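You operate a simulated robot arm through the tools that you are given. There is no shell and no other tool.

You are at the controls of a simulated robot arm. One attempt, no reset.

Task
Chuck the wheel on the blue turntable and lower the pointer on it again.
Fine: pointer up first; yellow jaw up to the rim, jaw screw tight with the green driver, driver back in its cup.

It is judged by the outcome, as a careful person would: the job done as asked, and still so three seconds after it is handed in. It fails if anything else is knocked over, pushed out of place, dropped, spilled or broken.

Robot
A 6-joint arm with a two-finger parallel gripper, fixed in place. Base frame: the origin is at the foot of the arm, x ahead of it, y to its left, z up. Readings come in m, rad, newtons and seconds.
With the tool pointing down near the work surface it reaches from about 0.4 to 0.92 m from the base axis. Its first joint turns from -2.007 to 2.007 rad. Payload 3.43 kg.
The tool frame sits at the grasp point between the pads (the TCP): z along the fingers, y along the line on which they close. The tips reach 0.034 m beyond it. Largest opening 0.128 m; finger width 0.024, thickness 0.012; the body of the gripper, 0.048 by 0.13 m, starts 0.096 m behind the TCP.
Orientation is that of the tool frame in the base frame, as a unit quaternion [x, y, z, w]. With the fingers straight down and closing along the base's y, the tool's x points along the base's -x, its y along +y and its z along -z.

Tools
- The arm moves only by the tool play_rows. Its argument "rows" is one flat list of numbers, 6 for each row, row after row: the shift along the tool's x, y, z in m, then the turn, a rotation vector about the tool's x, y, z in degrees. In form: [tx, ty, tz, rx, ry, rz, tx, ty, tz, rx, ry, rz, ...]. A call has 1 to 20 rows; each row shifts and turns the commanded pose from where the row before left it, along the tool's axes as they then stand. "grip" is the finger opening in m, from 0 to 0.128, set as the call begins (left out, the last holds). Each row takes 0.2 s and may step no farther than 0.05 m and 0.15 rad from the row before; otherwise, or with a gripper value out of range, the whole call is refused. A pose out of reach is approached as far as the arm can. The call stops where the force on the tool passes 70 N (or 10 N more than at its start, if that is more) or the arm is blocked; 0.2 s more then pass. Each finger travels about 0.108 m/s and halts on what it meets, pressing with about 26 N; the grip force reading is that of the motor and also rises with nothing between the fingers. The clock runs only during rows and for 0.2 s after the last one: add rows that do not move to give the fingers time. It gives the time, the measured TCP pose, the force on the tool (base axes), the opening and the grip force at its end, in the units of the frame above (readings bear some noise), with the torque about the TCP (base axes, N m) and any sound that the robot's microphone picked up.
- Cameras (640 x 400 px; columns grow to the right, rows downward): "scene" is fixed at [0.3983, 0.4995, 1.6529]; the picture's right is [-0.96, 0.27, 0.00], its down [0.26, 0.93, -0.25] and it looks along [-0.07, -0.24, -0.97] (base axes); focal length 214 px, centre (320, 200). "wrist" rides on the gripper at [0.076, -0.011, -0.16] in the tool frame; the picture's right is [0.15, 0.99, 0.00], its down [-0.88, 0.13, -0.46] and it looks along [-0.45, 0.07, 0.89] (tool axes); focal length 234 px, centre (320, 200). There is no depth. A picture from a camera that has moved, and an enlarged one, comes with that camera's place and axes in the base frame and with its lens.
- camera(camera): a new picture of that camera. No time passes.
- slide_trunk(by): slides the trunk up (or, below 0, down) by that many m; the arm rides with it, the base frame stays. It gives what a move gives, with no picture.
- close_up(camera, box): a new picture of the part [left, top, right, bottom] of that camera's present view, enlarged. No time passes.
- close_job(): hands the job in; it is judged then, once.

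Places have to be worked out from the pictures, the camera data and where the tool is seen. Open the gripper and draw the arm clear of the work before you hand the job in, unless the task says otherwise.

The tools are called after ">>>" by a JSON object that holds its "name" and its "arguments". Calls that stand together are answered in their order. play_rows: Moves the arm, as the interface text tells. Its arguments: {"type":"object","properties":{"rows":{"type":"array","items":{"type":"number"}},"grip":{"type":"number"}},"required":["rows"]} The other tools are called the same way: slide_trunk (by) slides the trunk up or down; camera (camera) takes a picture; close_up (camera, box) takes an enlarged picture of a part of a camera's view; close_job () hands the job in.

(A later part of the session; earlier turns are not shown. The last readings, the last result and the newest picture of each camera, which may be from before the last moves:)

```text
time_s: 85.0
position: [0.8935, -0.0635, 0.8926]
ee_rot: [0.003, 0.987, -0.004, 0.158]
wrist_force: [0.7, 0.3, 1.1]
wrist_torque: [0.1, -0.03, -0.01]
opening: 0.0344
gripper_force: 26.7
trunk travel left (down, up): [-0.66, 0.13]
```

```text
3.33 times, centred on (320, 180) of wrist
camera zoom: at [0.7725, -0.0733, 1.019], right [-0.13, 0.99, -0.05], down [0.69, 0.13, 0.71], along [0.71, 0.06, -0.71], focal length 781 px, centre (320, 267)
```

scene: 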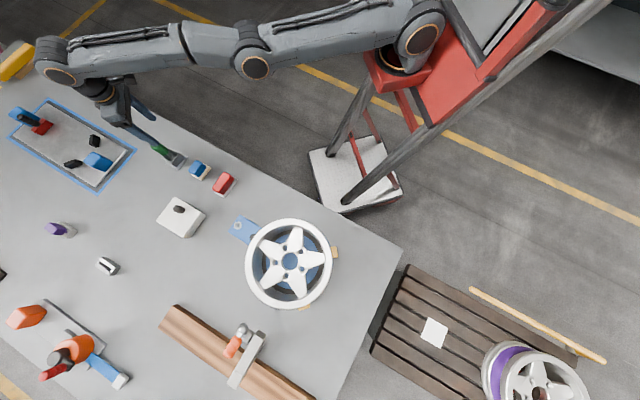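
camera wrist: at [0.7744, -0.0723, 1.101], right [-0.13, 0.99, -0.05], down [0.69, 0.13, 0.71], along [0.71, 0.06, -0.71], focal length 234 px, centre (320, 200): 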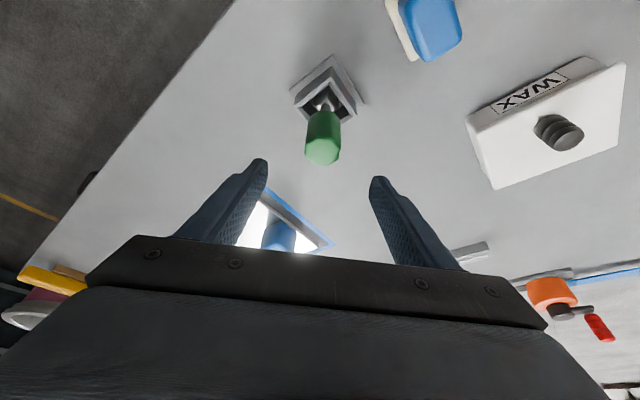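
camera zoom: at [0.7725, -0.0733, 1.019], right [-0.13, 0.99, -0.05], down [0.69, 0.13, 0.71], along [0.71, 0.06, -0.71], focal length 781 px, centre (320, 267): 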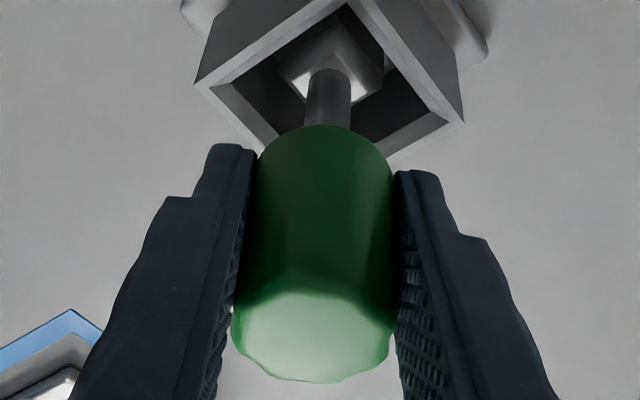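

The driver is held at 34.4 mm with no side load. I lift it straight up 12 cm out of the cup.

>>> {"name": "play_rows", "arguments": {"rows": [-0.0047, -0.0001, -0.0142, 0, 0, 0, -0.0047, -0.0001, -0.0142, 0, 0, 0, -0.0094, -0.0002, -0.0285, 0, 0, 0, -0.0094, -0.0002, -0.0285, 0, 0, 0, -0.0094, -0.0002, -0.0285, 0, 0, 0, 0, 0, 0, 0, 0, 0]}}

>>> {"name": "close_up", "arguments": {"camera": "wrist", "box": [200, 80, 440, 240]}}

>>> {"name": "close_up", "arguments": {"camera": "scene", "box": [110, 110, 210, 190]}}

```text
time_s: 86.4
position: [0.8945, -0.0641, 1.0141]
ee_rot: [0.003, 0.987, -0.003, 0.158]
wrist_force: [0.7, 0.0, -1.1]
wrist_torque: [-0.01, 0.0, 0.01]
opening: 0.0345
gripper_force: 26.4
trunk travel left (down, up): [-0.66, 0.13]
```

```text
2.50 times, centred on (320, 160) of wrist
camera zoom: at [0.772, -0.0741, 1.1416], right [-0.13, 0.99, -0.05], down [0.7, 0.13, 0.71], along [0.71, 0.06, -0.71], focal length 585 px, centre (320, 300)
```

zoom: 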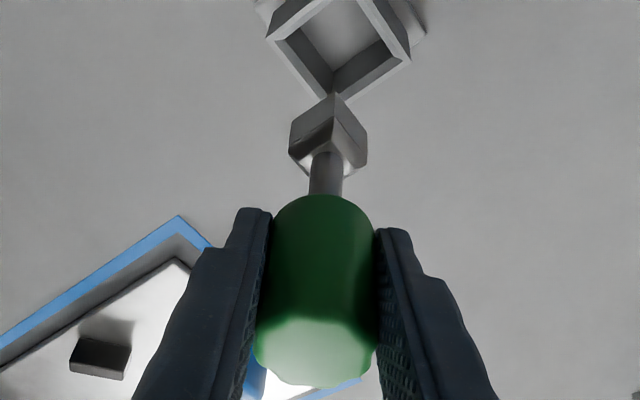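

```text
5.00 times, centred on (160, 150) of scene
camera zoom: at [0.3983, 0.4995, 1.6529], right [-0.96, 0.27, 0.0], down [0.26, 0.93, -0.25], along [-0.07, -0.24, -0.97], focal length 1072 px, centre (1120, 450)
```

zoom: 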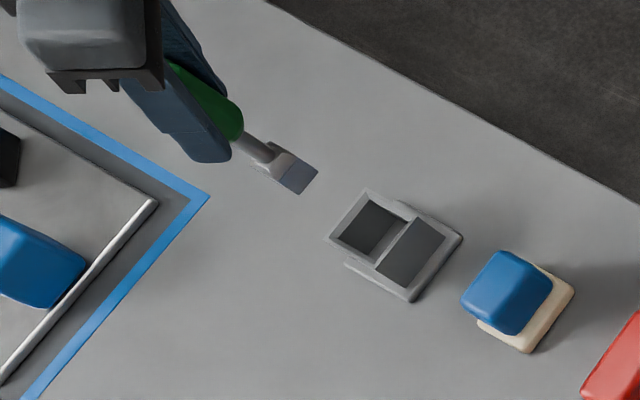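

The driver is out; its square socket has a corner facing inward, with its bottom about 94 mm below the TCP. I raise it and carry it over toward the screw at about (0.680, 0.307).

>>> {"name": "play_rows", "arguments": {"rows": [0.0143, 0, -0.0362, 0, 0, 0, 0.0143, 0, -0.0362, 0, 0, 0, 0.0175, 0.0412, -0.0061, 0, 0, 0, 0.0175, 0.0412, -0.0061, 0, 0, 0, 0.0175, 0.0412, -0.0061, 0, 0, 0, 0.0175, 0.0412, -0.0061, 0, 0, 0, 0.0175, 0.0412, -0.0061, 0, 0, 0, 0.0175, 0.0412, -0.0061, 0, 0, 0, 0.0175, 0.0412, -0.0061, 0, 0, 0, 0.0175, 0.0412, -0.0061, 0, 0, 0, 0.0175, 0.0412, -0.0061, 0, 0, 0, 0, 0, 0, 0, 0, 0]}}

>>> {"name": "camera", "arguments": {"camera": "wrist"}}

>>> {"name": "close_up", "arguments": {"camera": "wrist", "box": [240, 60, 400, 180]}}

```text
time_s: 89.0
position: [0.681, 0.3067, 1.0743]
ee_rot: [0.003, 0.987, -0.003, 0.159]
wrist_force: [-0.4, 0.5, -1.5]
wrist_torque: [-0.01, 0.02, 0.03]
opening: 0.0347
gripper_force: 25.8
trunk travel left (down, up): [-0.66, 0.13]
```

```text
taken
camera wrist: at [0.5593, 0.2976, 1.202], right [-0.13, 0.99, -0.05], down [0.7, 0.13, 0.71], along [0.71, 0.06, -0.71], focal length 234 px, centre (320, 200)
```

wrist: 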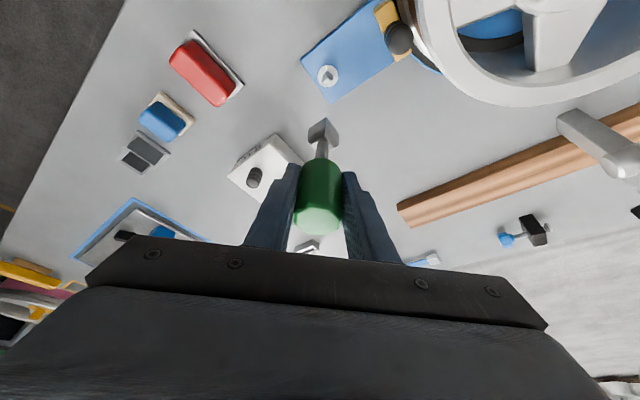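

```text
3.33 times, centred on (320, 120) of wrist
camera zoom: at [0.5593, 0.2976, 1.202], right [-0.13, 0.99, -0.05], down [0.7, 0.13, 0.71], along [0.71, 0.06, -0.71], focal length 781 px, centre (320, 467)
```

zoom: 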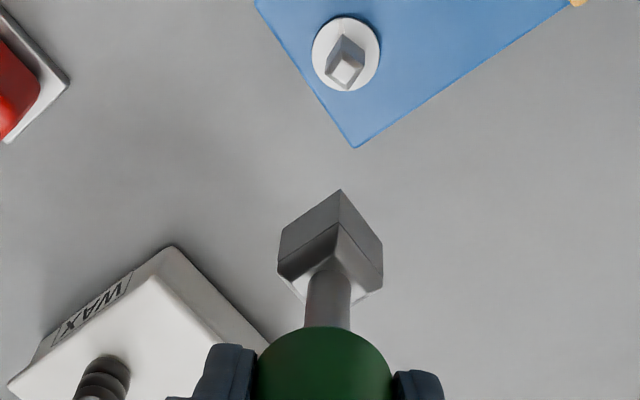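

Both the stud and the socket are visible. I zoom in on the stud to read its orientation.

>>> {"name": "close_up", "arguments": {"camera": "wrist", "box": [308, 60, 348, 90]}}

>>> {"name": "close_up", "arguments": {"camera": "wrist", "box": [296, 110, 346, 150]}}

```text
13.33 times, centred on (328, 75) of wrist
camera zoom: at [0.5593, 0.2976, 1.202], right [-0.13, 0.99, -0.05], down [0.7, 0.13, 0.71], along [0.71, 0.06, -0.71], focal length 3122 px, centre (213, 1867)
```

zoom: 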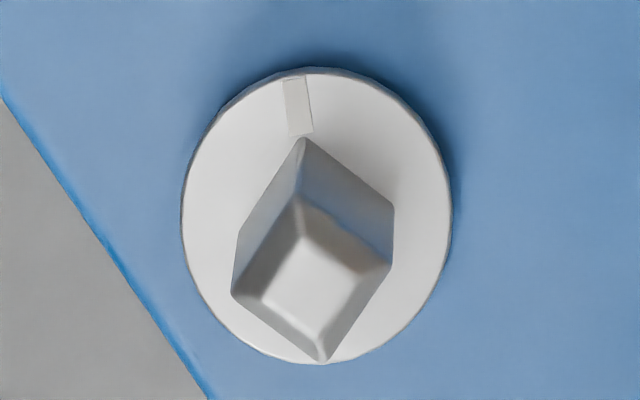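

```text
10.00 times, centred on (321, 130) of wrist
camera zoom: at [0.5593, 0.2976, 1.202], right [-0.13, 0.99, -0.05], down [0.7, 0.13, 0.71], along [0.71, 0.06, -0.71], focal length 2342 px, centre (310, 900)
```

zoom: 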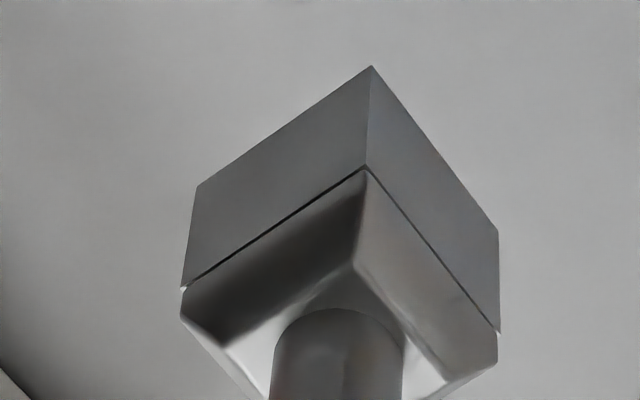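

The stud is about 12 mm square and 22 mm tall with chamfered top. Its edges are at about 63° (mod 90) against the socket's 45°, so I need +18° ccw. For a long clockwise stroke I turn the tool +108° ccw about the vertical here.

>>> {"name": "play_rows", "arguments": {"rows": [0, 0, 0, -2.61, -0.04, -7.89, 0, 0, 0, -2.61, -0.04, -7.89, 0, 0, 0, -2.61, -0.04, -7.89, 0, 0, 0, -2.61, -0.04, -7.89, 0, 0, 0, -2.61, -0.04, -7.89, 0, 0, 0, -2.61, -0.04, -7.89, 0, 0, 0, -2.61, -0.04, -7.89, 0, 0, 0, -2.61, -0.04, -7.89, 0, 0, 0, -2.61, -0.04, -7.89, 0, 0, 0, -2.61, -0.04, -7.89, 0, 0, 0, -2.61, -0.04, -7.89, 0, 0, 0, -2.61, -0.04, -7.89, 0, 0, 0, -2.61, -0.04, -7.89, 0, 0, 0, 0, 0, 0]}}

>>> {"name": "camera", "arguments": {"camera": "wrist"}}

>>> {"name": "close_up", "arguments": {"camera": "wrist", "box": [240, 60, 400, 180]}}

```text
time_s: 92.0
position: [0.6806, 0.3078, 1.073]
ee_rot: [0.797, -0.582, -0.127, -0.095]
wrist_force: [0.3, -0.7, -1.6]
wrist_torque: [-0.02, 0.0, 0.02]
opening: 0.0346
gripper_force: 25.8
trunk travel left (down, up): [-0.66, 0.13]
```

```text
taken
camera wrist: at [0.7293, 0.1949, 1.1994], right [-0.9, -0.43, -0.05], down [-0.34, 0.62, 0.71], along [-0.28, 0.65, -0.7], focal length 234 px, centre (320, 200)
```

wrist: 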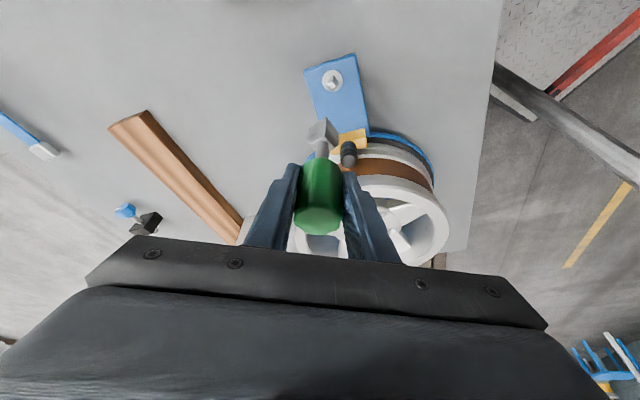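

```text
3.33 times, centred on (320, 120) of wrist
camera zoom: at [0.7293, 0.1949, 1.1994], right [-0.9, -0.43, -0.05], down [-0.34, 0.62, 0.71], along [-0.28, 0.65, -0.7], focal length 781 px, centre (320, 467)
```

zoom: 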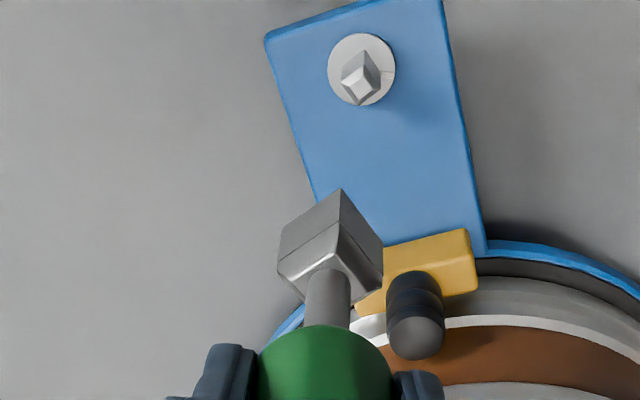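

Triangulation now agrees well: the screw axis is at (0.6764, 0.3056), with the disc top at z ≈ 0.8275 and the stud top at ≈ 0.849. I zoom on the socket to check that it hangs true under the TCP.

>>> {"name": "close_up", "arguments": {"camera": "wrist", "box": [296, 110, 346, 150]}}

>>> {"name": "close_up", "arguments": {"camera": "wrist", "box": [312, 60, 352, 90]}}

```text
10.00 times, centred on (321, 130) of wrist
camera zoom: at [0.7293, 0.1949, 1.1994], right [-0.9, -0.43, -0.05], down [-0.34, 0.62, 0.71], along [-0.28, 0.65, -0.7], focal length 2342 px, centre (310, 900)
```

zoom: 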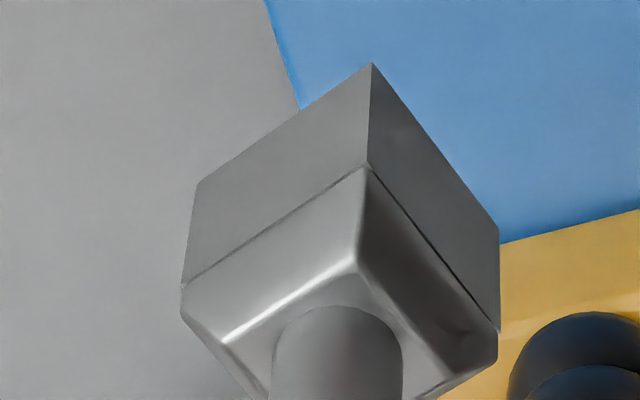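

```text
13.33 times, centred on (332, 75) of wrist
camera zoom: at [0.7293, 0.1949, 1.1994], right [-0.9, -0.43, -0.05], down [-0.34, 0.62, 0.71], along [-0.28, 0.65, -0.7], focal length 3122 px, centre (160, 1867)
```

zoom: 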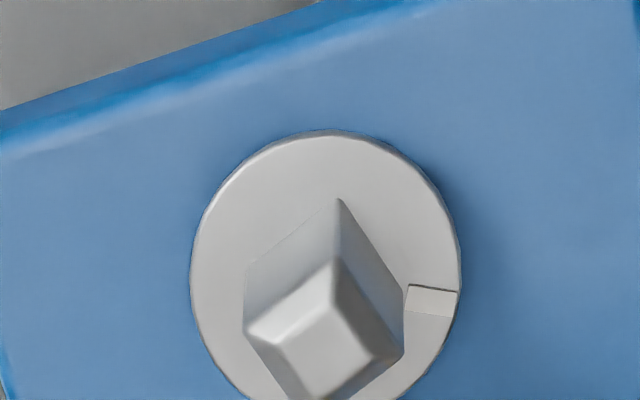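

The stud's mark and orientation are clear. The wrist view alone cannot fix the socket's offset in the hand, so I use the scene camera for a second line of sight.

>>> {"name": "close_up", "arguments": {"camera": "scene", "box": [210, 205, 270, 250]}}

>>> {"name": "close_up", "arguments": {"camera": "scene", "box": [190, 180, 290, 260]}}

```text
8.89 times, centred on (240, 228) of scene
camera zoom: at [0.3983, 0.4995, 1.6529], right [-0.96, 0.27, 0.0], down [0.26, 0.93, -0.25], along [-0.07, -0.24, -0.97], focal length 1906 px, centre (1031, -44)
```

zoom: 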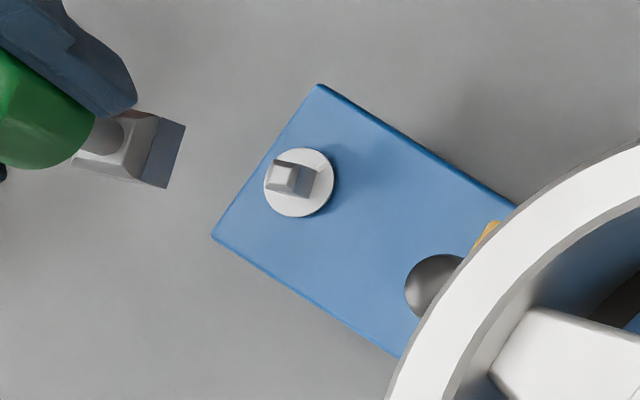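

```text
5.00 times, centred on (240, 220) of scene
camera zoom: at [0.3983, 0.4995, 1.6529], right [-0.96, 0.27, 0.0], down [0.26, 0.93, -0.25], along [-0.07, -0.24, -0.97], focal length 1072 px, centre (720, 100)
```

zoom: 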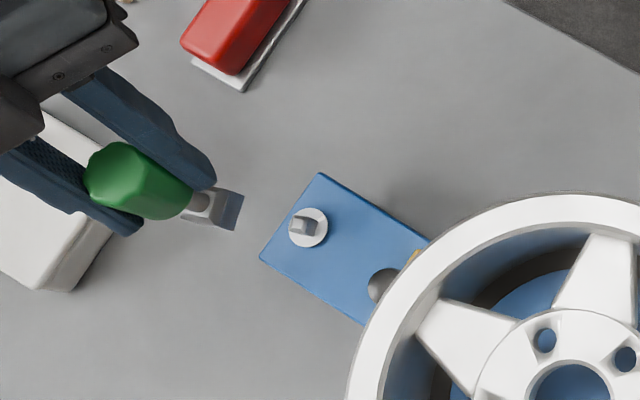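

Combining both cameras, the socket bottom is at about (0.6805, 0.3127, 0.968): 105 mm below the TCP, with the driver axis about 5 mm off the TCP. The orientation matches the stud to about 1°. I shift over the stud and descend to hover about 2 cm above it.

>>> {"name": "play_rows", "arguments": {"rows": [0.0091, 0.0016, 0.0233, 0, 0, 0, 0.0091, 0.0016, 0.0233, 0, 0, 0, 0.0091, 0.0016, 0.0233, 0, 0, 0, 0.0092, 0.0016, 0.0232, 0, 0, 0, 0, 0, 0, 0, 0, 0]}}

>>> {"name": "close_up", "arguments": {"camera": "scene", "box": [225, 210, 265, 240]}}

>>> {"name": "close_up", "arguments": {"camera": "wrist", "box": [292, 90, 356, 138]}}

```text
time_s: 93.2
position: [0.6763, 0.3011, 0.9748]
ee_rot: [0.797, -0.583, -0.127, -0.096]
wrist_force: [-0.3, 0.4, -1.8]
wrist_torque: [-0.01, -0.01, -0.02]
opening: 0.0344
gripper_force: 25.8
trunk travel left (down, up): [-0.66, 0.13]
```

```text
13.33 times, centred on (245, 225) of scene
camera zoom: at [0.3983, 0.4995, 1.6529], right [-0.96, 0.27, 0.0], down [0.26, 0.93, -0.25], along [-0.07, -0.24, -0.97], focal length 2860 px, centre (1320, -133)
```

zoom: 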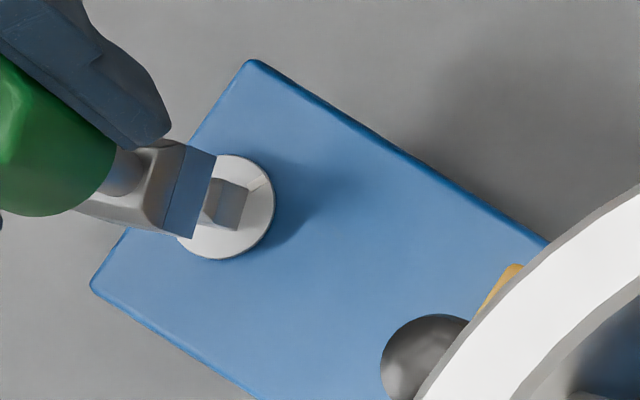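

```text
8.33 times, centred on (324, 114) of wrist
camera zoom: at [0.7251, 0.1885, 1.1008], right [-0.9, -0.43, -0.05], down [-0.34, 0.62, 0.71], along [-0.28, 0.65, -0.7], focal length 1951 px, centre (287, 917)
```

zoom: 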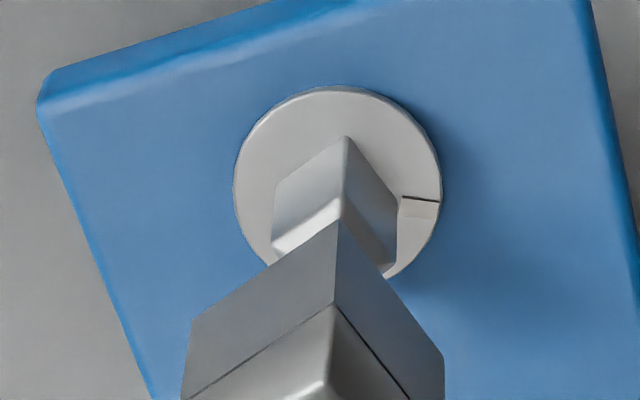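

The socket centre (0.677, 0.3055) is within about 1 mm of the stud and the edges look parallel. I nudge about 1 mm and descend 16 mm to just above the stud top.

>>> {"name": "play_rows", "arguments": {"rows": [0.0025, 0.0005, 0.0076, 0, 0, 0, 0.0026, 0.0005, 0.0076, 0, 0, 0, 0, 0, 0, 0, 0, 0]}}

>>> {"name": "close_up", "arguments": {"camera": "scene", "box": [225, 210, 265, 240]}}

>>> {"name": "close_up", "arguments": {"camera": "wrist", "box": [292, 90, 356, 138]}}

```text
time_s: 94.0
position: [0.6761, 0.3016, 0.9565]
ee_rot: [0.797, -0.583, -0.128, -0.095]
wrist_force: [0.6, -0.4, -2.2]
wrist_torque: [-0.02, -0.01, 0.03]
opening: 0.0346
gripper_force: 25.6
trunk travel left (down, up): [-0.66, 0.13]
```

```text
13.33 times, centred on (245, 225) of scene
camera zoom: at [0.3983, 0.4995, 1.6529], right [-0.96, 0.27, 0.0], down [0.26, 0.93, -0.25], along [-0.07, -0.24, -0.97], focal length 2860 px, centre (1320, -133)
```

zoom: 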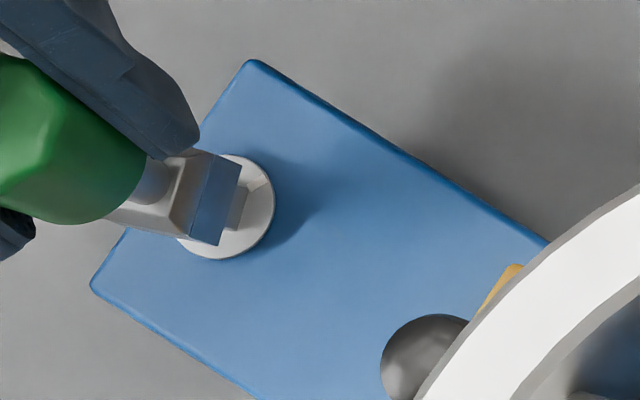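

```text
8.33 times, centred on (324, 114) of wrist
camera zoom: at [0.7242, 0.1887, 1.0844], right [-0.9, -0.43, -0.05], down [-0.34, 0.62, 0.71], along [-0.28, 0.65, -0.7], focal length 1951 px, centre (287, 917)
```

zoom: 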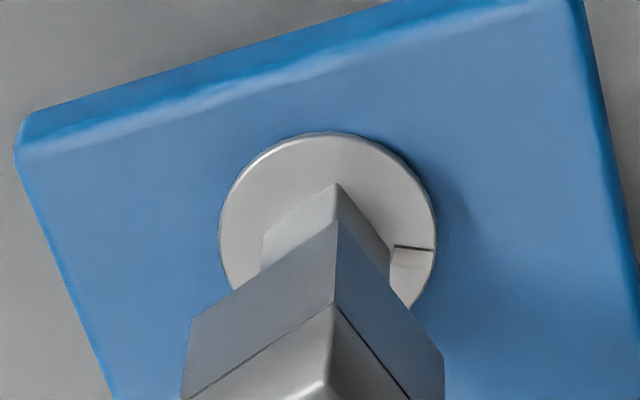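

Alignment is good in both views, within about 0.5 mm. I lower 8 mm gently and check the force for engagement.

>>> {"name": "play_rows", "arguments": {"rows": [0.00125, 0, 0.0038, 0, 0, 0, 0.00125, 0, 0.0038, 0, 0, 0, 0, 0, 0, 0, 0, 0]}}

>>> {"name": "close_up", "arguments": {"camera": "wrist", "box": [292, 90, 356, 138]}}

```text
time_s: 94.8
position: [0.676, 0.3007, 0.9486]
ee_rot: [0.797, -0.583, -0.127, -0.096]
wrist_force: [-1.0, 0.2, -2.1]
wrist_torque: [0.02, 0.03, -0.04]
opening: 0.0346
gripper_force: 26.2
trunk travel left (down, up): [-0.66, 0.13]
```

```text
8.33 times, centred on (324, 114) of wrist
camera zoom: at [0.7243, 0.1886, 1.0762], right [-0.9, -0.43, -0.05], down [-0.34, 0.62, 0.71], along [-0.28, 0.65, -0.7], focal length 1951 px, centre (287, 917)
```

zoom: 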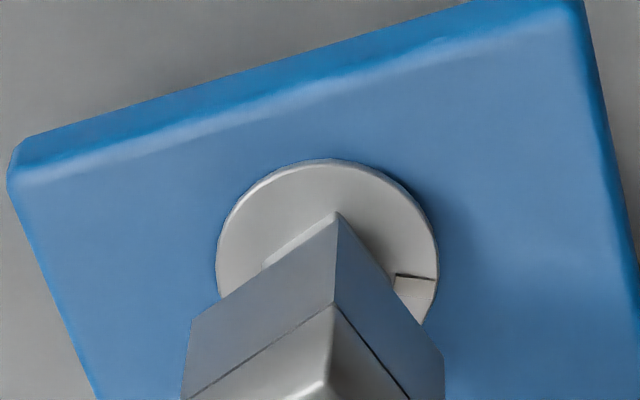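

There is no contact force yet and it looks aligned. I go down another 9 mm in 3 mm rows.

>>> {"name": "play_rows", "arguments": {"rows": [0.0009, 0, 0.0028, 0, 0, 0, 0.0009, 0, 0.0028, 0, 0, 0, 0.0009, 0, 0.0028, 0, 0, 0, 0, 0, 0, 0, 0, 0]}}

>>> {"name": "close_up", "arguments": {"camera": "wrist", "box": [292, 90, 356, 138]}}

>>> {"name": "close_up", "arguments": {"camera": "scene", "box": [225, 210, 265, 240]}}

```text
time_s: 95.8
position: [0.6753, 0.2996, 0.9396]
ee_rot: [0.797, -0.583, -0.128, -0.095]
wrist_force: [0.7, 0.0, -2.1]
wrist_torque: [-0.03, -0.03, -0.01]
opening: 0.0346
gripper_force: 26.1
trunk travel left (down, up): [-0.66, 0.13]
```

```text
8.33 times, centred on (324, 114) of wrist
camera zoom: at [0.7235, 0.1869, 1.0669], right [-0.9, -0.43, -0.05], down [-0.34, 0.62, 0.71], along [-0.28, 0.65, -0.7], focal length 1951 px, centre (287, 917)
```

zoom: 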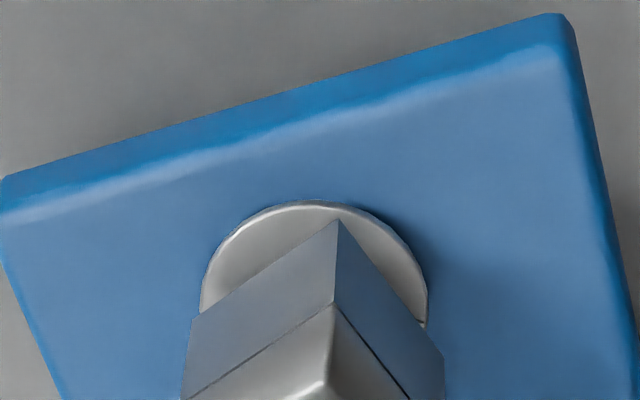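

```text
13.33 times, centred on (245, 225) of scene
camera zoom: at [0.3983, 0.4995, 1.6529], right [-0.96, 0.27, 0.0], down [0.26, 0.93, -0.25], along [-0.07, -0.24, -0.97], focal length 2860 px, centre (1320, -133)
```

zoom: 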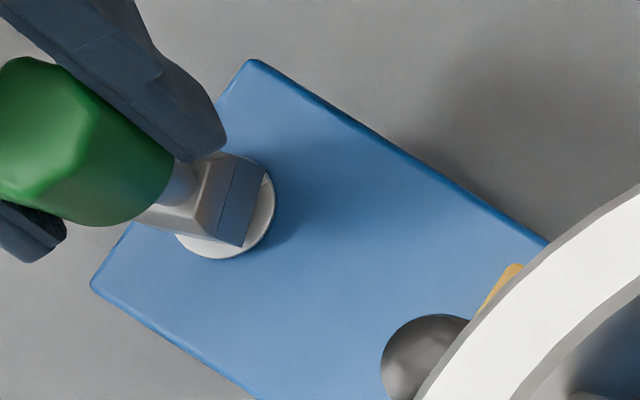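

There is still no contact, and the socket has dropped below the stud top level, so it appears to be sliding over the stud. I continue down in 2.5 mm rows until it seats.

>>> {"name": "play_rows", "arguments": {"rows": [0.0008, 0, 0.0024, 0, 0, 0, 0.0008, 0, 0.0024, 0, 0, 0, 0, 0, 0, 0, 0, 0]}}

>>> {"name": "play_rows", "arguments": {"rows": [0.0006, 0, 0.0019, 0, 0, 0, 0, 0, 0, 0, 0, 0]}}

>>> {"name": "close_up", "arguments": {"camera": "wrist", "box": [292, 90, 356, 138]}}

>>> {"name": "close_up", "arguments": {"camera": "scene", "box": [225, 210, 265, 240]}}

```text
time_s: 96.6
position: [0.6754, 0.2992, 0.9352]
ee_rot: [0.797, -0.583, -0.128, -0.094]
wrist_force: [0.5, -0.1, -1.5]
wrist_torque: [-0.01, 0.04, -0.02]
opening: 0.0347
gripper_force: 25.4
trunk travel left (down, up): [-0.66, 0.13]
```

```text
time_s: 97.2
position: [0.676, 0.2999, 0.9326]
ee_rot: [0.797, -0.583, -0.127, -0.096]
wrist_force: [0.4, 0.1, -1.8]
wrist_torque: [-0.01, 0.02, -0.02]
opening: 0.0344
gripper_force: 25.4
trunk travel left (down, up): [-0.66, 0.13]
```

```text
8.33 times, centred on (324, 114) of wrist
camera zoom: at [0.7238, 0.1865, 1.0599], right [-0.9, -0.43, -0.05], down [-0.34, 0.62, 0.71], along [-0.28, 0.65, -0.7], focal length 1951 px, centre (287, 917)
```

zoom: 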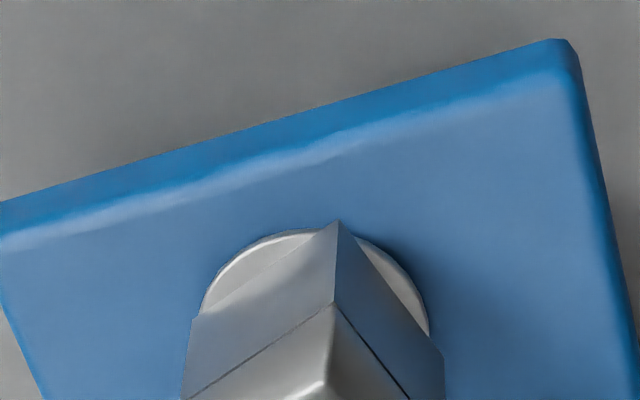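

```text
13.33 times, centred on (245, 225) of scene
camera zoom: at [0.3983, 0.4995, 1.6529], right [-0.96, 0.27, 0.0], down [0.26, 0.93, -0.25], along [-0.07, -0.24, -0.97], focal length 2860 px, centre (1320, -133)
```

zoom: 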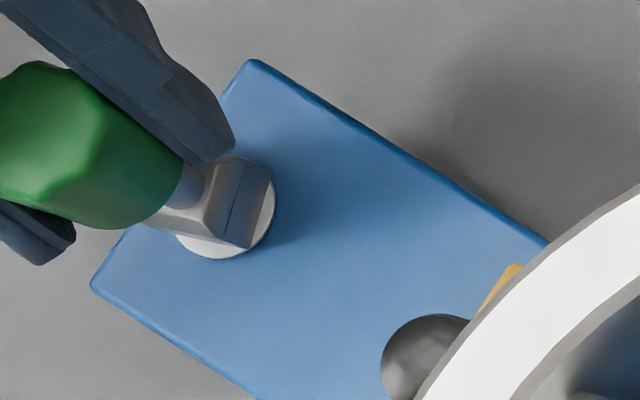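

The socket is down over the stud, just above the disc, with no side load. I re-centre by about 1 mm and start turning clockwise about the driver's axis, watching the torque.

>>> {"name": "play_rows", "arguments": {"rows": [-0.0009, -0.0009, 0.0004, 0, 0, 0, 0, 0.0007, 0, 2.6, 0.04, 7.88, 0, 0.0007, 0, 2.6, 0.04, 7.88, 0, 0, 0, 0, 0, 0]}}

>>> {"name": "close_up", "arguments": {"camera": "scene", "box": [225, 210, 265, 240]}}

>>> {"name": "close_up", "arguments": {"camera": "wrist", "box": [292, 90, 356, 138]}}

```text
time_s: 98.2
position: [0.6764, 0.3012, 0.9326]
ee_rot: [0.704, -0.692, -0.112, -0.112]
wrist_force: [-0.5, -0.7, -2.6]
wrist_torque: [-0.01, -0.02, 0.01]
opening: 0.0344
gripper_force: 26.4
trunk travel left (down, up): [-0.66, 0.13]
```

```text
13.33 times, centred on (245, 225) of scene
camera zoom: at [0.3983, 0.4995, 1.6529], right [-0.96, 0.27, 0.0], down [0.26, 0.93, -0.25], along [-0.07, -0.24, -0.97], focal length 2860 px, centre (1320, -133)
```

zoom: 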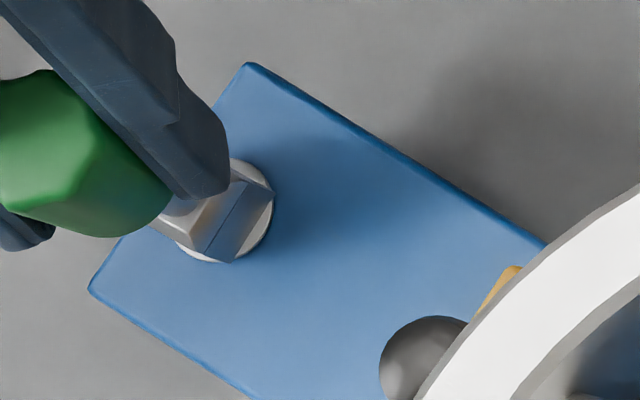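

```text
8.33 times, centred on (324, 114) of wrist
camera zoom: at [0.6892, 0.1795, 1.0599], right [-0.99, -0.16, -0.05], down [-0.14, 0.69, 0.71], along [-0.08, 0.71, -0.7], focal length 1951 px, centre (287, 917)
```

zoom: 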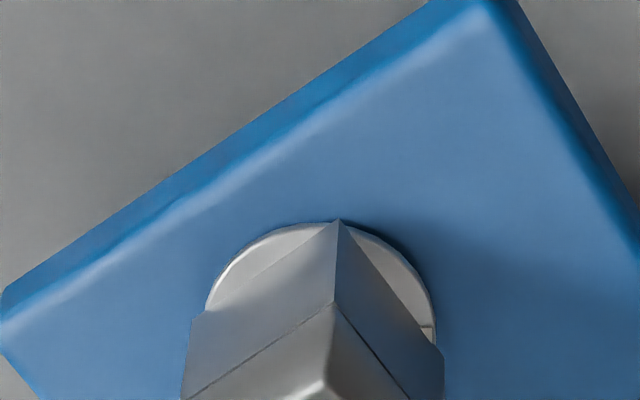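

The mark on the disc moves along with the driver, so it is engaged and the torque is still low. I continue clockwise in small batches.

>>> {"name": "play_rows", "arguments": {"rows": [0, 0.0007, 0, 2.6, 0.04, 7.88, 0, 0.0007, 0, 2.6, 0.04, 7.88, 0, 0.0007, 0, 2.6, 0.04, 7.88, 0, 0.0007, 0, 2.6, 0.04, 7.88]}}

>>> {"name": "close_up", "arguments": {"camera": "scene", "box": [225, 210, 265, 240]}}

>>> {"name": "close_up", "arguments": {"camera": "wrist", "box": [292, 90, 356, 138]}}

```text
time_s: 99.2
position: [0.6733, 0.3023, 0.9328]
ee_rot: [-0.477, 0.865, 0.075, 0.139]
wrist_force: [2.5, -2.9, 1.1]
wrist_torque: [-0.25, -0.24, 0.01]
opening: 0.0344
gripper_force: 25.9
trunk travel left (down, up): [-0.66, 0.13]
```

```text
13.33 times, centred on (245, 225) of scene
camera zoom: at [0.3983, 0.4995, 1.6529], right [-0.96, 0.27, 0.0], down [0.26, 0.93, -0.25], along [-0.07, -0.24, -0.97], focal length 2860 px, centre (1320, -133)
```

zoom: 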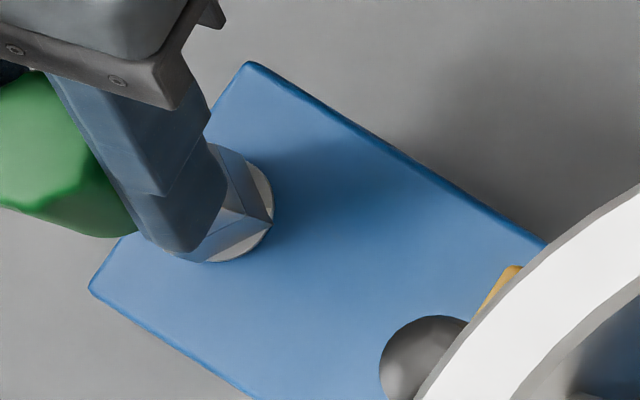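

```text
8.33 times, centred on (324, 114) of wrist
camera zoom: at [0.6178, 0.1933, 1.0595], right [-0.91, 0.41, -0.05], down [0.26, 0.66, 0.71], along [0.32, 0.63, -0.7], focal length 1951 px, centre (287, 917)
```

zoom: 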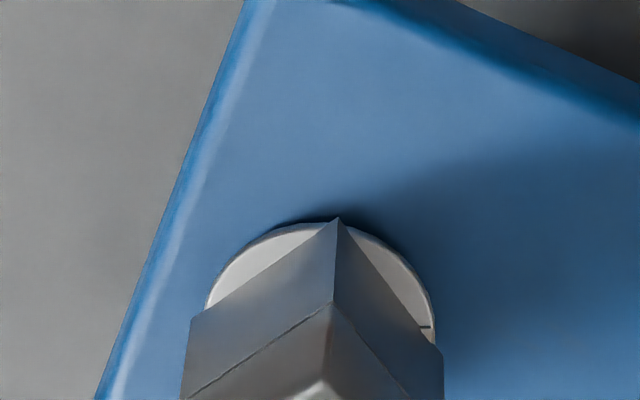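

The mark follows the driver; 50° turned with negligible torque. I continue for another 42°.

>>> {"name": "play_rows", "arguments": {"rows": [0, 0.0007, 0, 2.6, 0.04, 7.88, 0, 0.0007, 0, 2.6, 0.04, 7.88, 0, 0.0007, 0, 2.6, 0.04, 7.88, 0, 0.0007, 0, 2.6, 0.04, 7.88, 0, 0.0007, 0, 2.6, 0.04, 7.88]}}

>>> {"name": "close_up", "arguments": {"camera": "wrist", "box": [292, 90, 356, 138]}}

```text
time_s: 100.4
position: [0.6713, 0.3046, 0.9322]
ee_rot: [-0.14, 0.977, 0.02, 0.157]
wrist_force: [8.5, -9.5, -3.5]
wrist_torque: [-0.8, -0.72, 0.03]
opening: 0.0344
gripper_force: 25.6
trunk travel left (down, up): [-0.66, 0.13]
```

```text
8.33 times, centred on (324, 114) of wrist
camera zoom: at [0.5569, 0.2604, 1.0603], right [-0.41, 0.91, -0.05], down [0.63, 0.32, 0.71], along [0.66, 0.26, -0.71], focal length 1951 px, centre (287, 917)
```

zoom: 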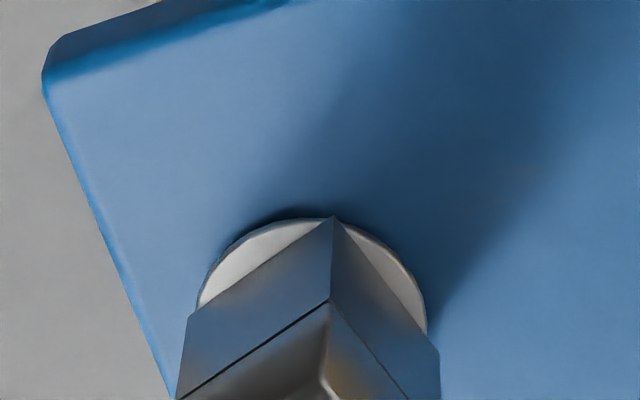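

A side load of about 13 N has built up toward (+x, −y). I correct by about 1.7 mm in that direction and continue turning.

>>> {"name": "play_rows", "arguments": {"rows": [-0.0008, -0.0015, 0.0003, 0, 0, 0, 0, 0.0007, 0, 2.6, 0.04, 7.88, 0, 0.0007, 0, 2.6, 0.04, 7.88, 0, 0, 0, 0, 0, 0]}}

>>> {"name": "close_up", "arguments": {"camera": "scene", "box": [225, 210, 265, 240]}}

>>> {"name": "close_up", "arguments": {"camera": "wrist", "box": [292, 90, 356, 138]}}

```text
time_s: 101.4
position: [0.6716, 0.3046, 0.933]
ee_rot: [0.002, 0.988, -0.003, 0.157]
wrist_force: [-3.0, 4.1, 1.3]
wrist_torque: [0.36, 0.27, 0.08]
opening: 0.0346
gripper_force: 26.1
trunk travel left (down, up): [-0.66, 0.13]
```

```text
13.33 times, centred on (245, 225) of scene
camera zoom: at [0.3983, 0.4995, 1.6529], right [-0.96, 0.27, 0.0], down [0.26, 0.93, -0.25], along [-0.07, -0.24, -0.97], focal length 2860 px, centre (1320, -133)
```

zoom: 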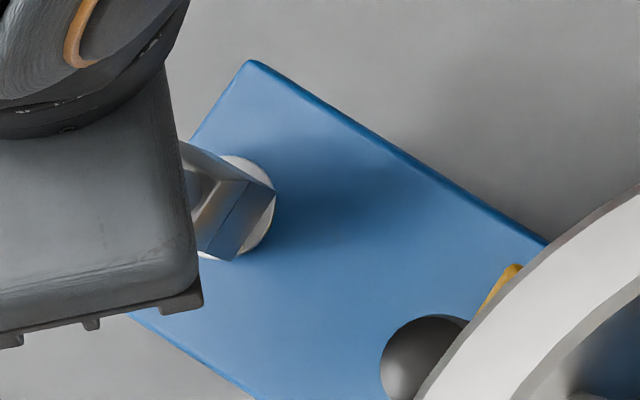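

```text
8.33 times, centred on (324, 114) of wrist
camera zoom: at [0.5503, 0.2957, 1.0605], right [-0.13, 0.99, -0.05], down [0.7, 0.13, 0.71], along [0.71, 0.06, -0.71], focal length 1951 px, centre (287, 917)
```

zoom: 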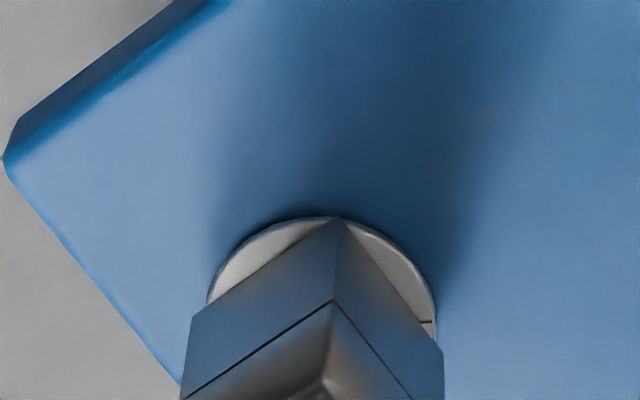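

Total 108° turned, with the mark still tracking. I continue clockwise for another 42°.

>>> {"name": "play_rows", "arguments": {"rows": [0, 0.0007, 0, 2.6, 0.04, 7.88, 0, 0.0007, 0, 2.6, 0.04, 7.88, 0, 0.0007, 0, 2.6, 0.04, 7.88, 0, 0.0007, 0, 2.6, 0.04, 7.88, 0, 0.0007, 0, 2.6, 0.04, 7.88, 0, 0, 0, 0, 0, 0]}}

>>> {"name": "close_up", "arguments": {"camera": "wrist", "box": [292, 90, 356, 138]}}

```text
time_s: 102.8
position: [0.6718, 0.3074, 0.9315]
ee_rot: [0.351, 0.923, -0.06, 0.147]
wrist_force: [0.7, -0.5, 1.7]
wrist_torque: [-0.12, -0.1, 0.04]
opening: 0.0342
gripper_force: 25.8
trunk travel left (down, up): [-0.66, 0.13]
```

```text
8.33 times, centred on (324, 114) of wrist
camera zoom: at [0.5757, 0.3817, 1.0593], right [0.56, 0.83, -0.05], down [0.61, -0.36, 0.71], along [0.57, -0.43, -0.7], focal length 1951 px, centre (287, 917)
```

zoom: 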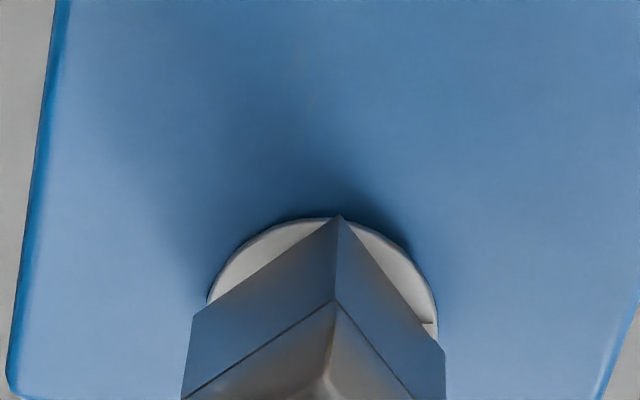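

150° turned, with low torque. I continue 50° more.

>>> {"name": "play_rows", "arguments": {"rows": [0, 0.0007, 0, 2.6, 0.04, 7.88, 0, 0.0007, 0, 2.6, 0.04, 7.88, 0, 0.0007, 0, 2.6, 0.04, 7.88, 0, 0.0007, 0, 2.6, 0.04, 7.88, 0, 0.0007, 0, 2.6, 0.04, 7.88, 0, 0.0007, 0, 2.6, 0.04, 7.88, 0, 0, 0, 0, 0, 0]}}

>>> {"name": "close_up", "arguments": {"camera": "wrist", "box": [292, 90, 356, 138]}}

```text
time_s: 104.4
position: [0.6758, 0.3104, 0.9329]
ee_rot: [0.708, 0.688, -0.117, 0.109]
wrist_force: [4.4, -4.8, 7.0]
wrist_torque: [-0.4, -0.44, 0.05]
opening: 0.0343
gripper_force: 26.0
trunk travel left (down, up): [-0.66, 0.13]
```

```text
8.33 times, centred on (324, 114) of wrist
camera zoom: at [0.6691, 0.4322, 1.0591], right [0.99, 0.11, -0.05], down [0.12, -0.7, 0.71], along [0.04, -0.71, -0.7], focal length 1951 px, centre (287, 917)
```

zoom: 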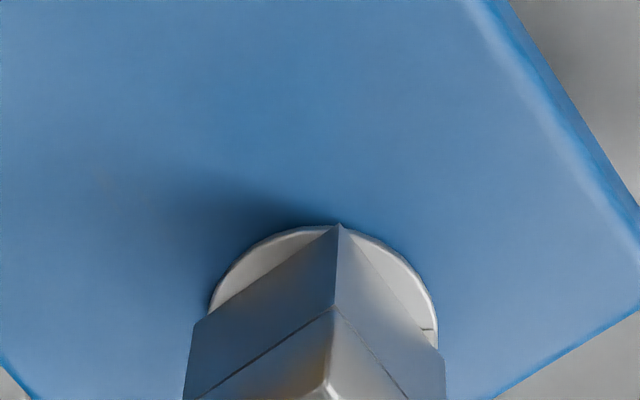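

About 200° turned so far. I relieve a slight axial and side load and continue 42°.

>>> {"name": "play_rows", "arguments": {"rows": [-0.0009, 0.0006, -0.0008, 0, 0, 0, 0, 0.0007, 0, 2.6, 0.04, 7.88, 0, 0.0007, 0, 2.6, 0.04, 7.88, 0, 0.0007, 0, 2.6, 0.04, 7.88, 0, 0.0007, 0, 2.6, 0.04, 7.88, 0, 0.0007, 0, 2.6, 0.04, 7.88, 0, 0, 0, 0, 0, 0]}}

>>> {"name": "close_up", "arguments": {"camera": "wrist", "box": [292, 90, 356, 138]}}

>>> {"name": "close_up", "arguments": {"camera": "scene", "box": [205, 195, 285, 255]}}

```text
time_s: 106.0
position: [0.6798, 0.3082, 0.9346]
ee_rot: [0.906, 0.393, -0.148, 0.061]
wrist_force: [-4.9, 3.7, -0.8]
wrist_torque: [0.2, 0.32, 0.22]
opening: 0.0344
gripper_force: 25.4
trunk travel left (down, up): [-0.66, 0.13]
```

```text
8.33 times, centred on (324, 114) of wrist
camera zoom: at [0.7563, 0.4049, 1.0613], right [0.82, -0.57, -0.05], down [-0.37, -0.6, 0.71], along [-0.44, -0.56, -0.7], focal length 1951 px, centre (287, 917)
```

zoom: 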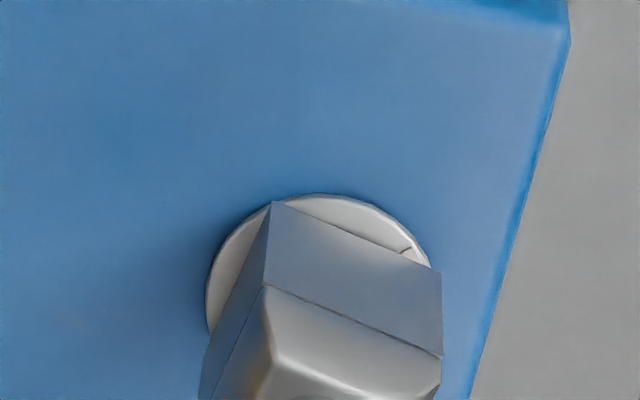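

```text
6.67 times, centred on (245, 225) of scene
camera zoom: at [0.3983, 0.4995, 1.6529], right [-0.96, 0.27, 0.0], down [0.26, 0.93, -0.25], along [-0.07, -0.24, -0.97], focal length 1430 px, centre (820, 33)
```

zoom: 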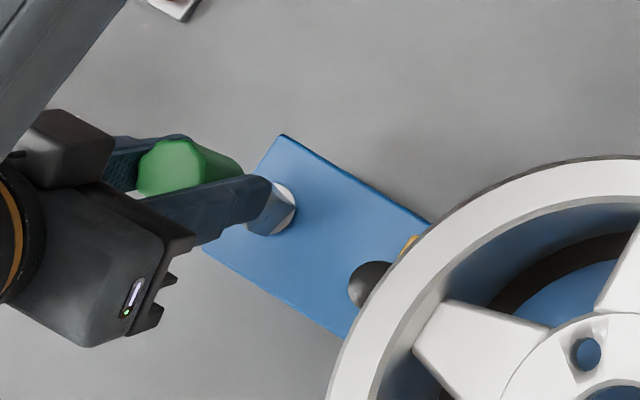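

The socket has now rotated relative to the fingers and there is a 0.22 N·m reaction: the screw stopped turning (mark moved about half a turn) and the handle slipped in the grip. I apply a bit more clockwise turn to confirm that it is tight.

>>> {"name": "play_rows", "arguments": {"rows": [0, 0.0005, 0, 1.3, 0.02, 3.94, 0, 0.0004, 0, 1.3, 0.02, 3.94, 0, 0, 0, 0, 0, 0]}}

>>> {"name": "close_up", "arguments": {"camera": "wrist", "box": [292, 90, 356, 138]}}

>>> {"name": "close_up", "arguments": {"camera": "scene", "box": [225, 210, 265, 240]}}

```text
time_s: 106.8
position: [0.6789, 0.3084, 0.9327]
ee_rot: [0.931, 0.327, -0.151, 0.05]
wrist_force: [-10.2, 9.3, 8.6]
wrist_torque: [0.63, 0.83, 0.42]
opening: 0.0351
gripper_force: 25.5
trunk travel left (down, up): [-0.66, 0.13]
```

```text
8.33 times, centred on (324, 114) of wrist
camera zoom: at [0.7691, 0.3926, 1.0612], right [0.73, -0.69, -0.05], down [-0.46, -0.54, 0.71], along [-0.51, -0.49, -0.7], focal length 1951 px, centre (287, 917)
```

zoom: 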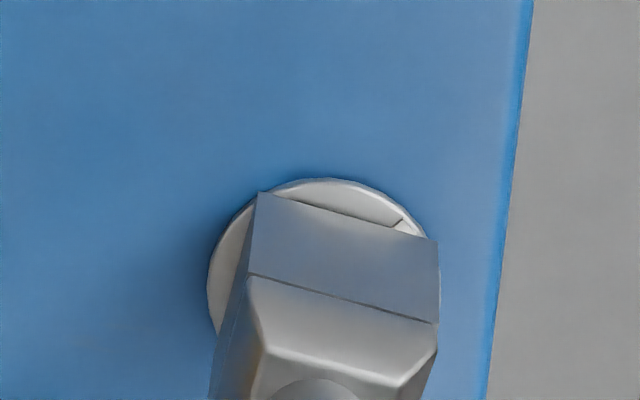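

```text
13.33 times, centred on (245, 225) of scene
camera zoom: at [0.3983, 0.4995, 1.6529], right [-0.96, 0.27, 0.0], down [0.26, 0.93, -0.25], along [-0.07, -0.24, -0.97], focal length 2860 px, centre (1320, -133)
```

zoom: 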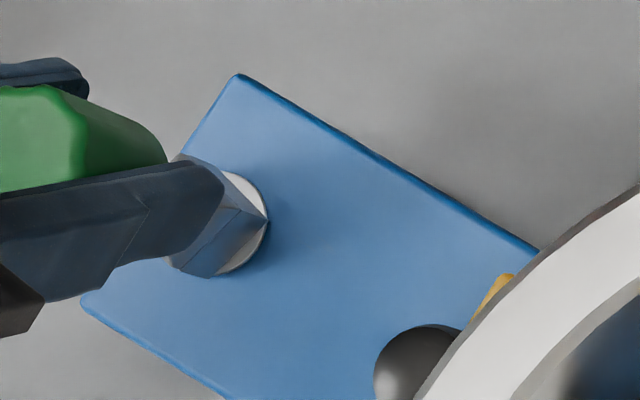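

The socket stayed put (edges still at about 33°) while the tool turned another 8°, with 0.42 N·m resisting: the screw is tight. The turntable was nudged about 1°, so before lifting off I ease it back by moving (−4, −2) mm while still engaged.

>>> {"name": "play_rows", "arguments": {"rows": [-0.0023, -0.0005, 0.0002, 0, 0, 0, -0.0022, -0.0004, 0.0003, 0, 0, 0, 0, 0, 0, 0, 0, 0]}}

>>> {"name": "close_up", "arguments": {"camera": "scene", "box": [225, 210, 265, 240]}}

```text
time_s: 107.6
position: [0.6764, 0.3052, 0.9339]
ee_rot: [0.932, 0.327, -0.151, 0.051]
wrist_force: [-2.2, 0.6, 1.5]
wrist_torque: [0.13, 0.17, 0.13]
opening: 0.0351
gripper_force: 26.0
trunk travel left (down, up): [-0.66, 0.13]
```

```text
13.33 times, centred on (245, 225) of scene
camera zoom: at [0.3983, 0.4995, 1.6529], right [-0.96, 0.27, 0.0], down [0.26, 0.93, -0.25], along [-0.07, -0.24, -0.97], focal length 2860 px, centre (1320, -133)
```

zoom: 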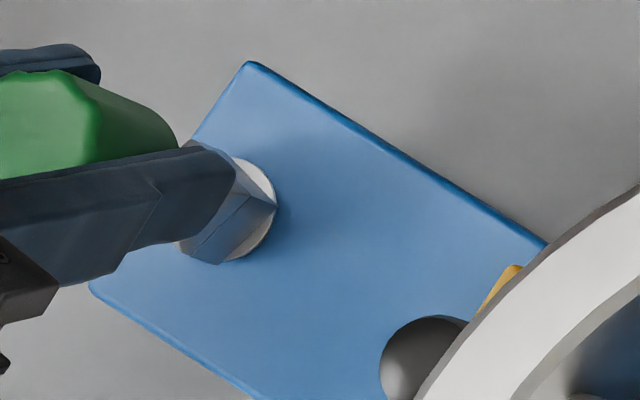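

The ear is back in its original place and the torque has relaxed. I apply a final 4° clockwise to leave the screw fully torqued, and check.

>>> {"name": "play_rows", "arguments": {"rows": [0, 0.0001, 0, 1.3, 0.02, 3.94, 0, 0, 0, 0, 0, 0]}}

>>> {"name": "close_up", "arguments": {"camera": "wrist", "box": [292, 90, 356, 138]}}

>>> {"name": "close_up", "arguments": {"camera": "scene", "box": [225, 210, 265, 240]}}

```text
time_s: 108.2
position: [0.6755, 0.3059, 0.9331]
ee_rot: [0.943, 0.294, -0.153, 0.044]
wrist_force: [3.0, -5.4, 0.0]
wrist_torque: [-0.53, -0.43, 0.36]
opening: 0.0351
gripper_force: 26.0
trunk travel left (down, up): [-0.66, 0.13]
```

```text
8.33 times, centred on (324, 114) of wrist
camera zoom: at [0.772, 0.3836, 1.0609], right [0.67, -0.74, -0.05], down [-0.49, -0.5, 0.71], along [-0.55, -0.45, -0.7], focal length 1951 px, centre (287, 917)
```

zoom: 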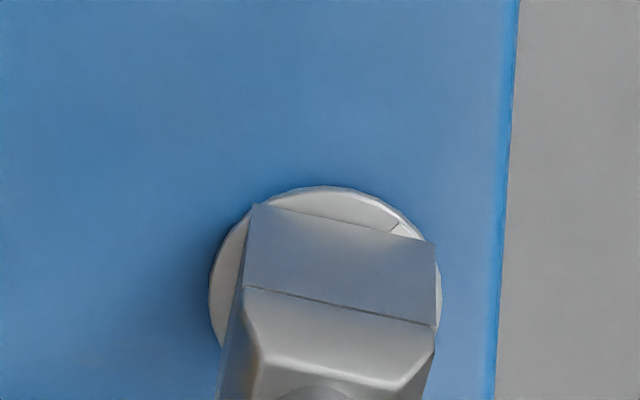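

```text
13.33 times, centred on (245, 225) of scene
camera zoom: at [0.3983, 0.4995, 1.6529], right [-0.96, 0.27, 0.0], down [0.26, 0.93, -0.25], along [-0.07, -0.24, -0.97], focal length 2860 px, centre (1320, -133)
```

zoom: 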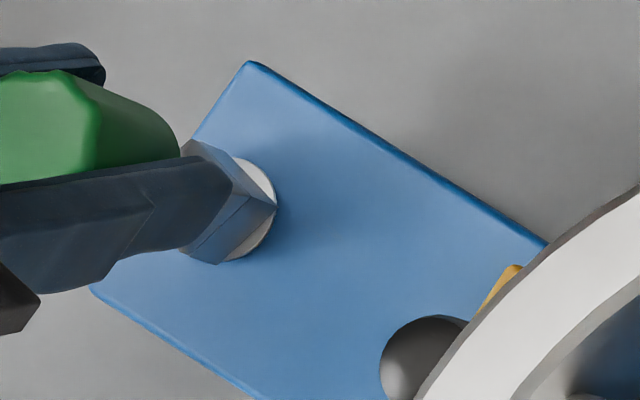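

The torque is 0.36 N·m against a fixed socket: tight. I lift the driver straight up off the stud.

>>> {"name": "play_rows", "arguments": {"rows": [-0.0031, -0.0001, -0.0095, 0, 0, 0, -0.0031, -0.0001, -0.0095, 0, 0, 0, -0.0063, -0.0001, -0.019, 0, 0, 0, -0.0094, -0.0002, -0.0285, 0, 0, 0, -0.0094, -0.0002, -0.0285, 0, 0, 0, -0.0094, -0.0002, -0.0285, 0, 0, 0, 0, 0, 0, 0, 0, 0]}}

>>> {"name": "camera", "arguments": {"camera": "wrist"}}

>>> {"name": "close_up", "arguments": {"camera": "scene", "box": [205, 200, 285, 260]}}

```text
time_s: 109.8
position: [0.6758, 0.304, 1.0637]
ee_rot: [0.943, 0.293, -0.154, 0.045]
wrist_force: [0.9, 0.6, -1.2]
wrist_torque: [-0.01, -0.02, 0.0]
opening: 0.0353
gripper_force: 26.1
trunk travel left (down, up): [-0.66, 0.13]
```

```text
taken
camera wrist: at [0.7717, 0.3822, 1.1909], right [0.68, -0.74, -0.05], down [-0.49, -0.5, 0.71], along [-0.55, -0.45, -0.7], focal length 234 px, centre (320, 200)
```

wrist: 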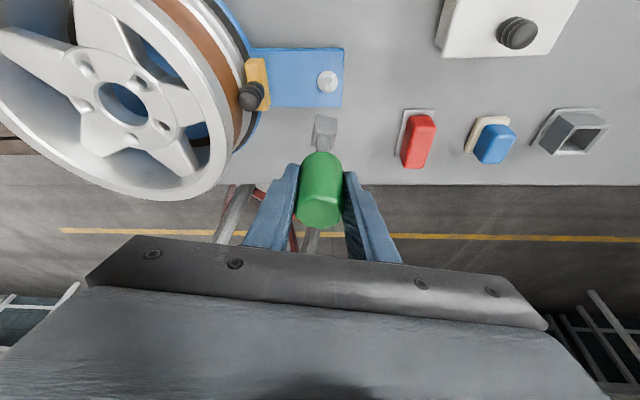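

```text
6.67 times, centred on (245, 230) of scene
camera zoom: at [0.3983, 0.4995, 1.6529], right [-0.96, 0.27, 0.0], down [0.26, 0.93, -0.25], along [-0.07, -0.24, -0.97], focal length 1430 px, centre (820, 0)
```

zoom: 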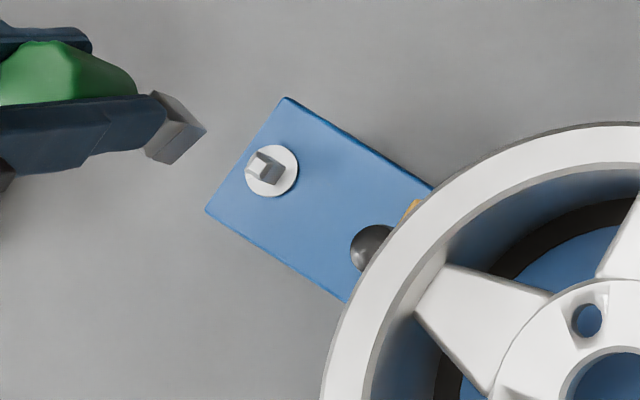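

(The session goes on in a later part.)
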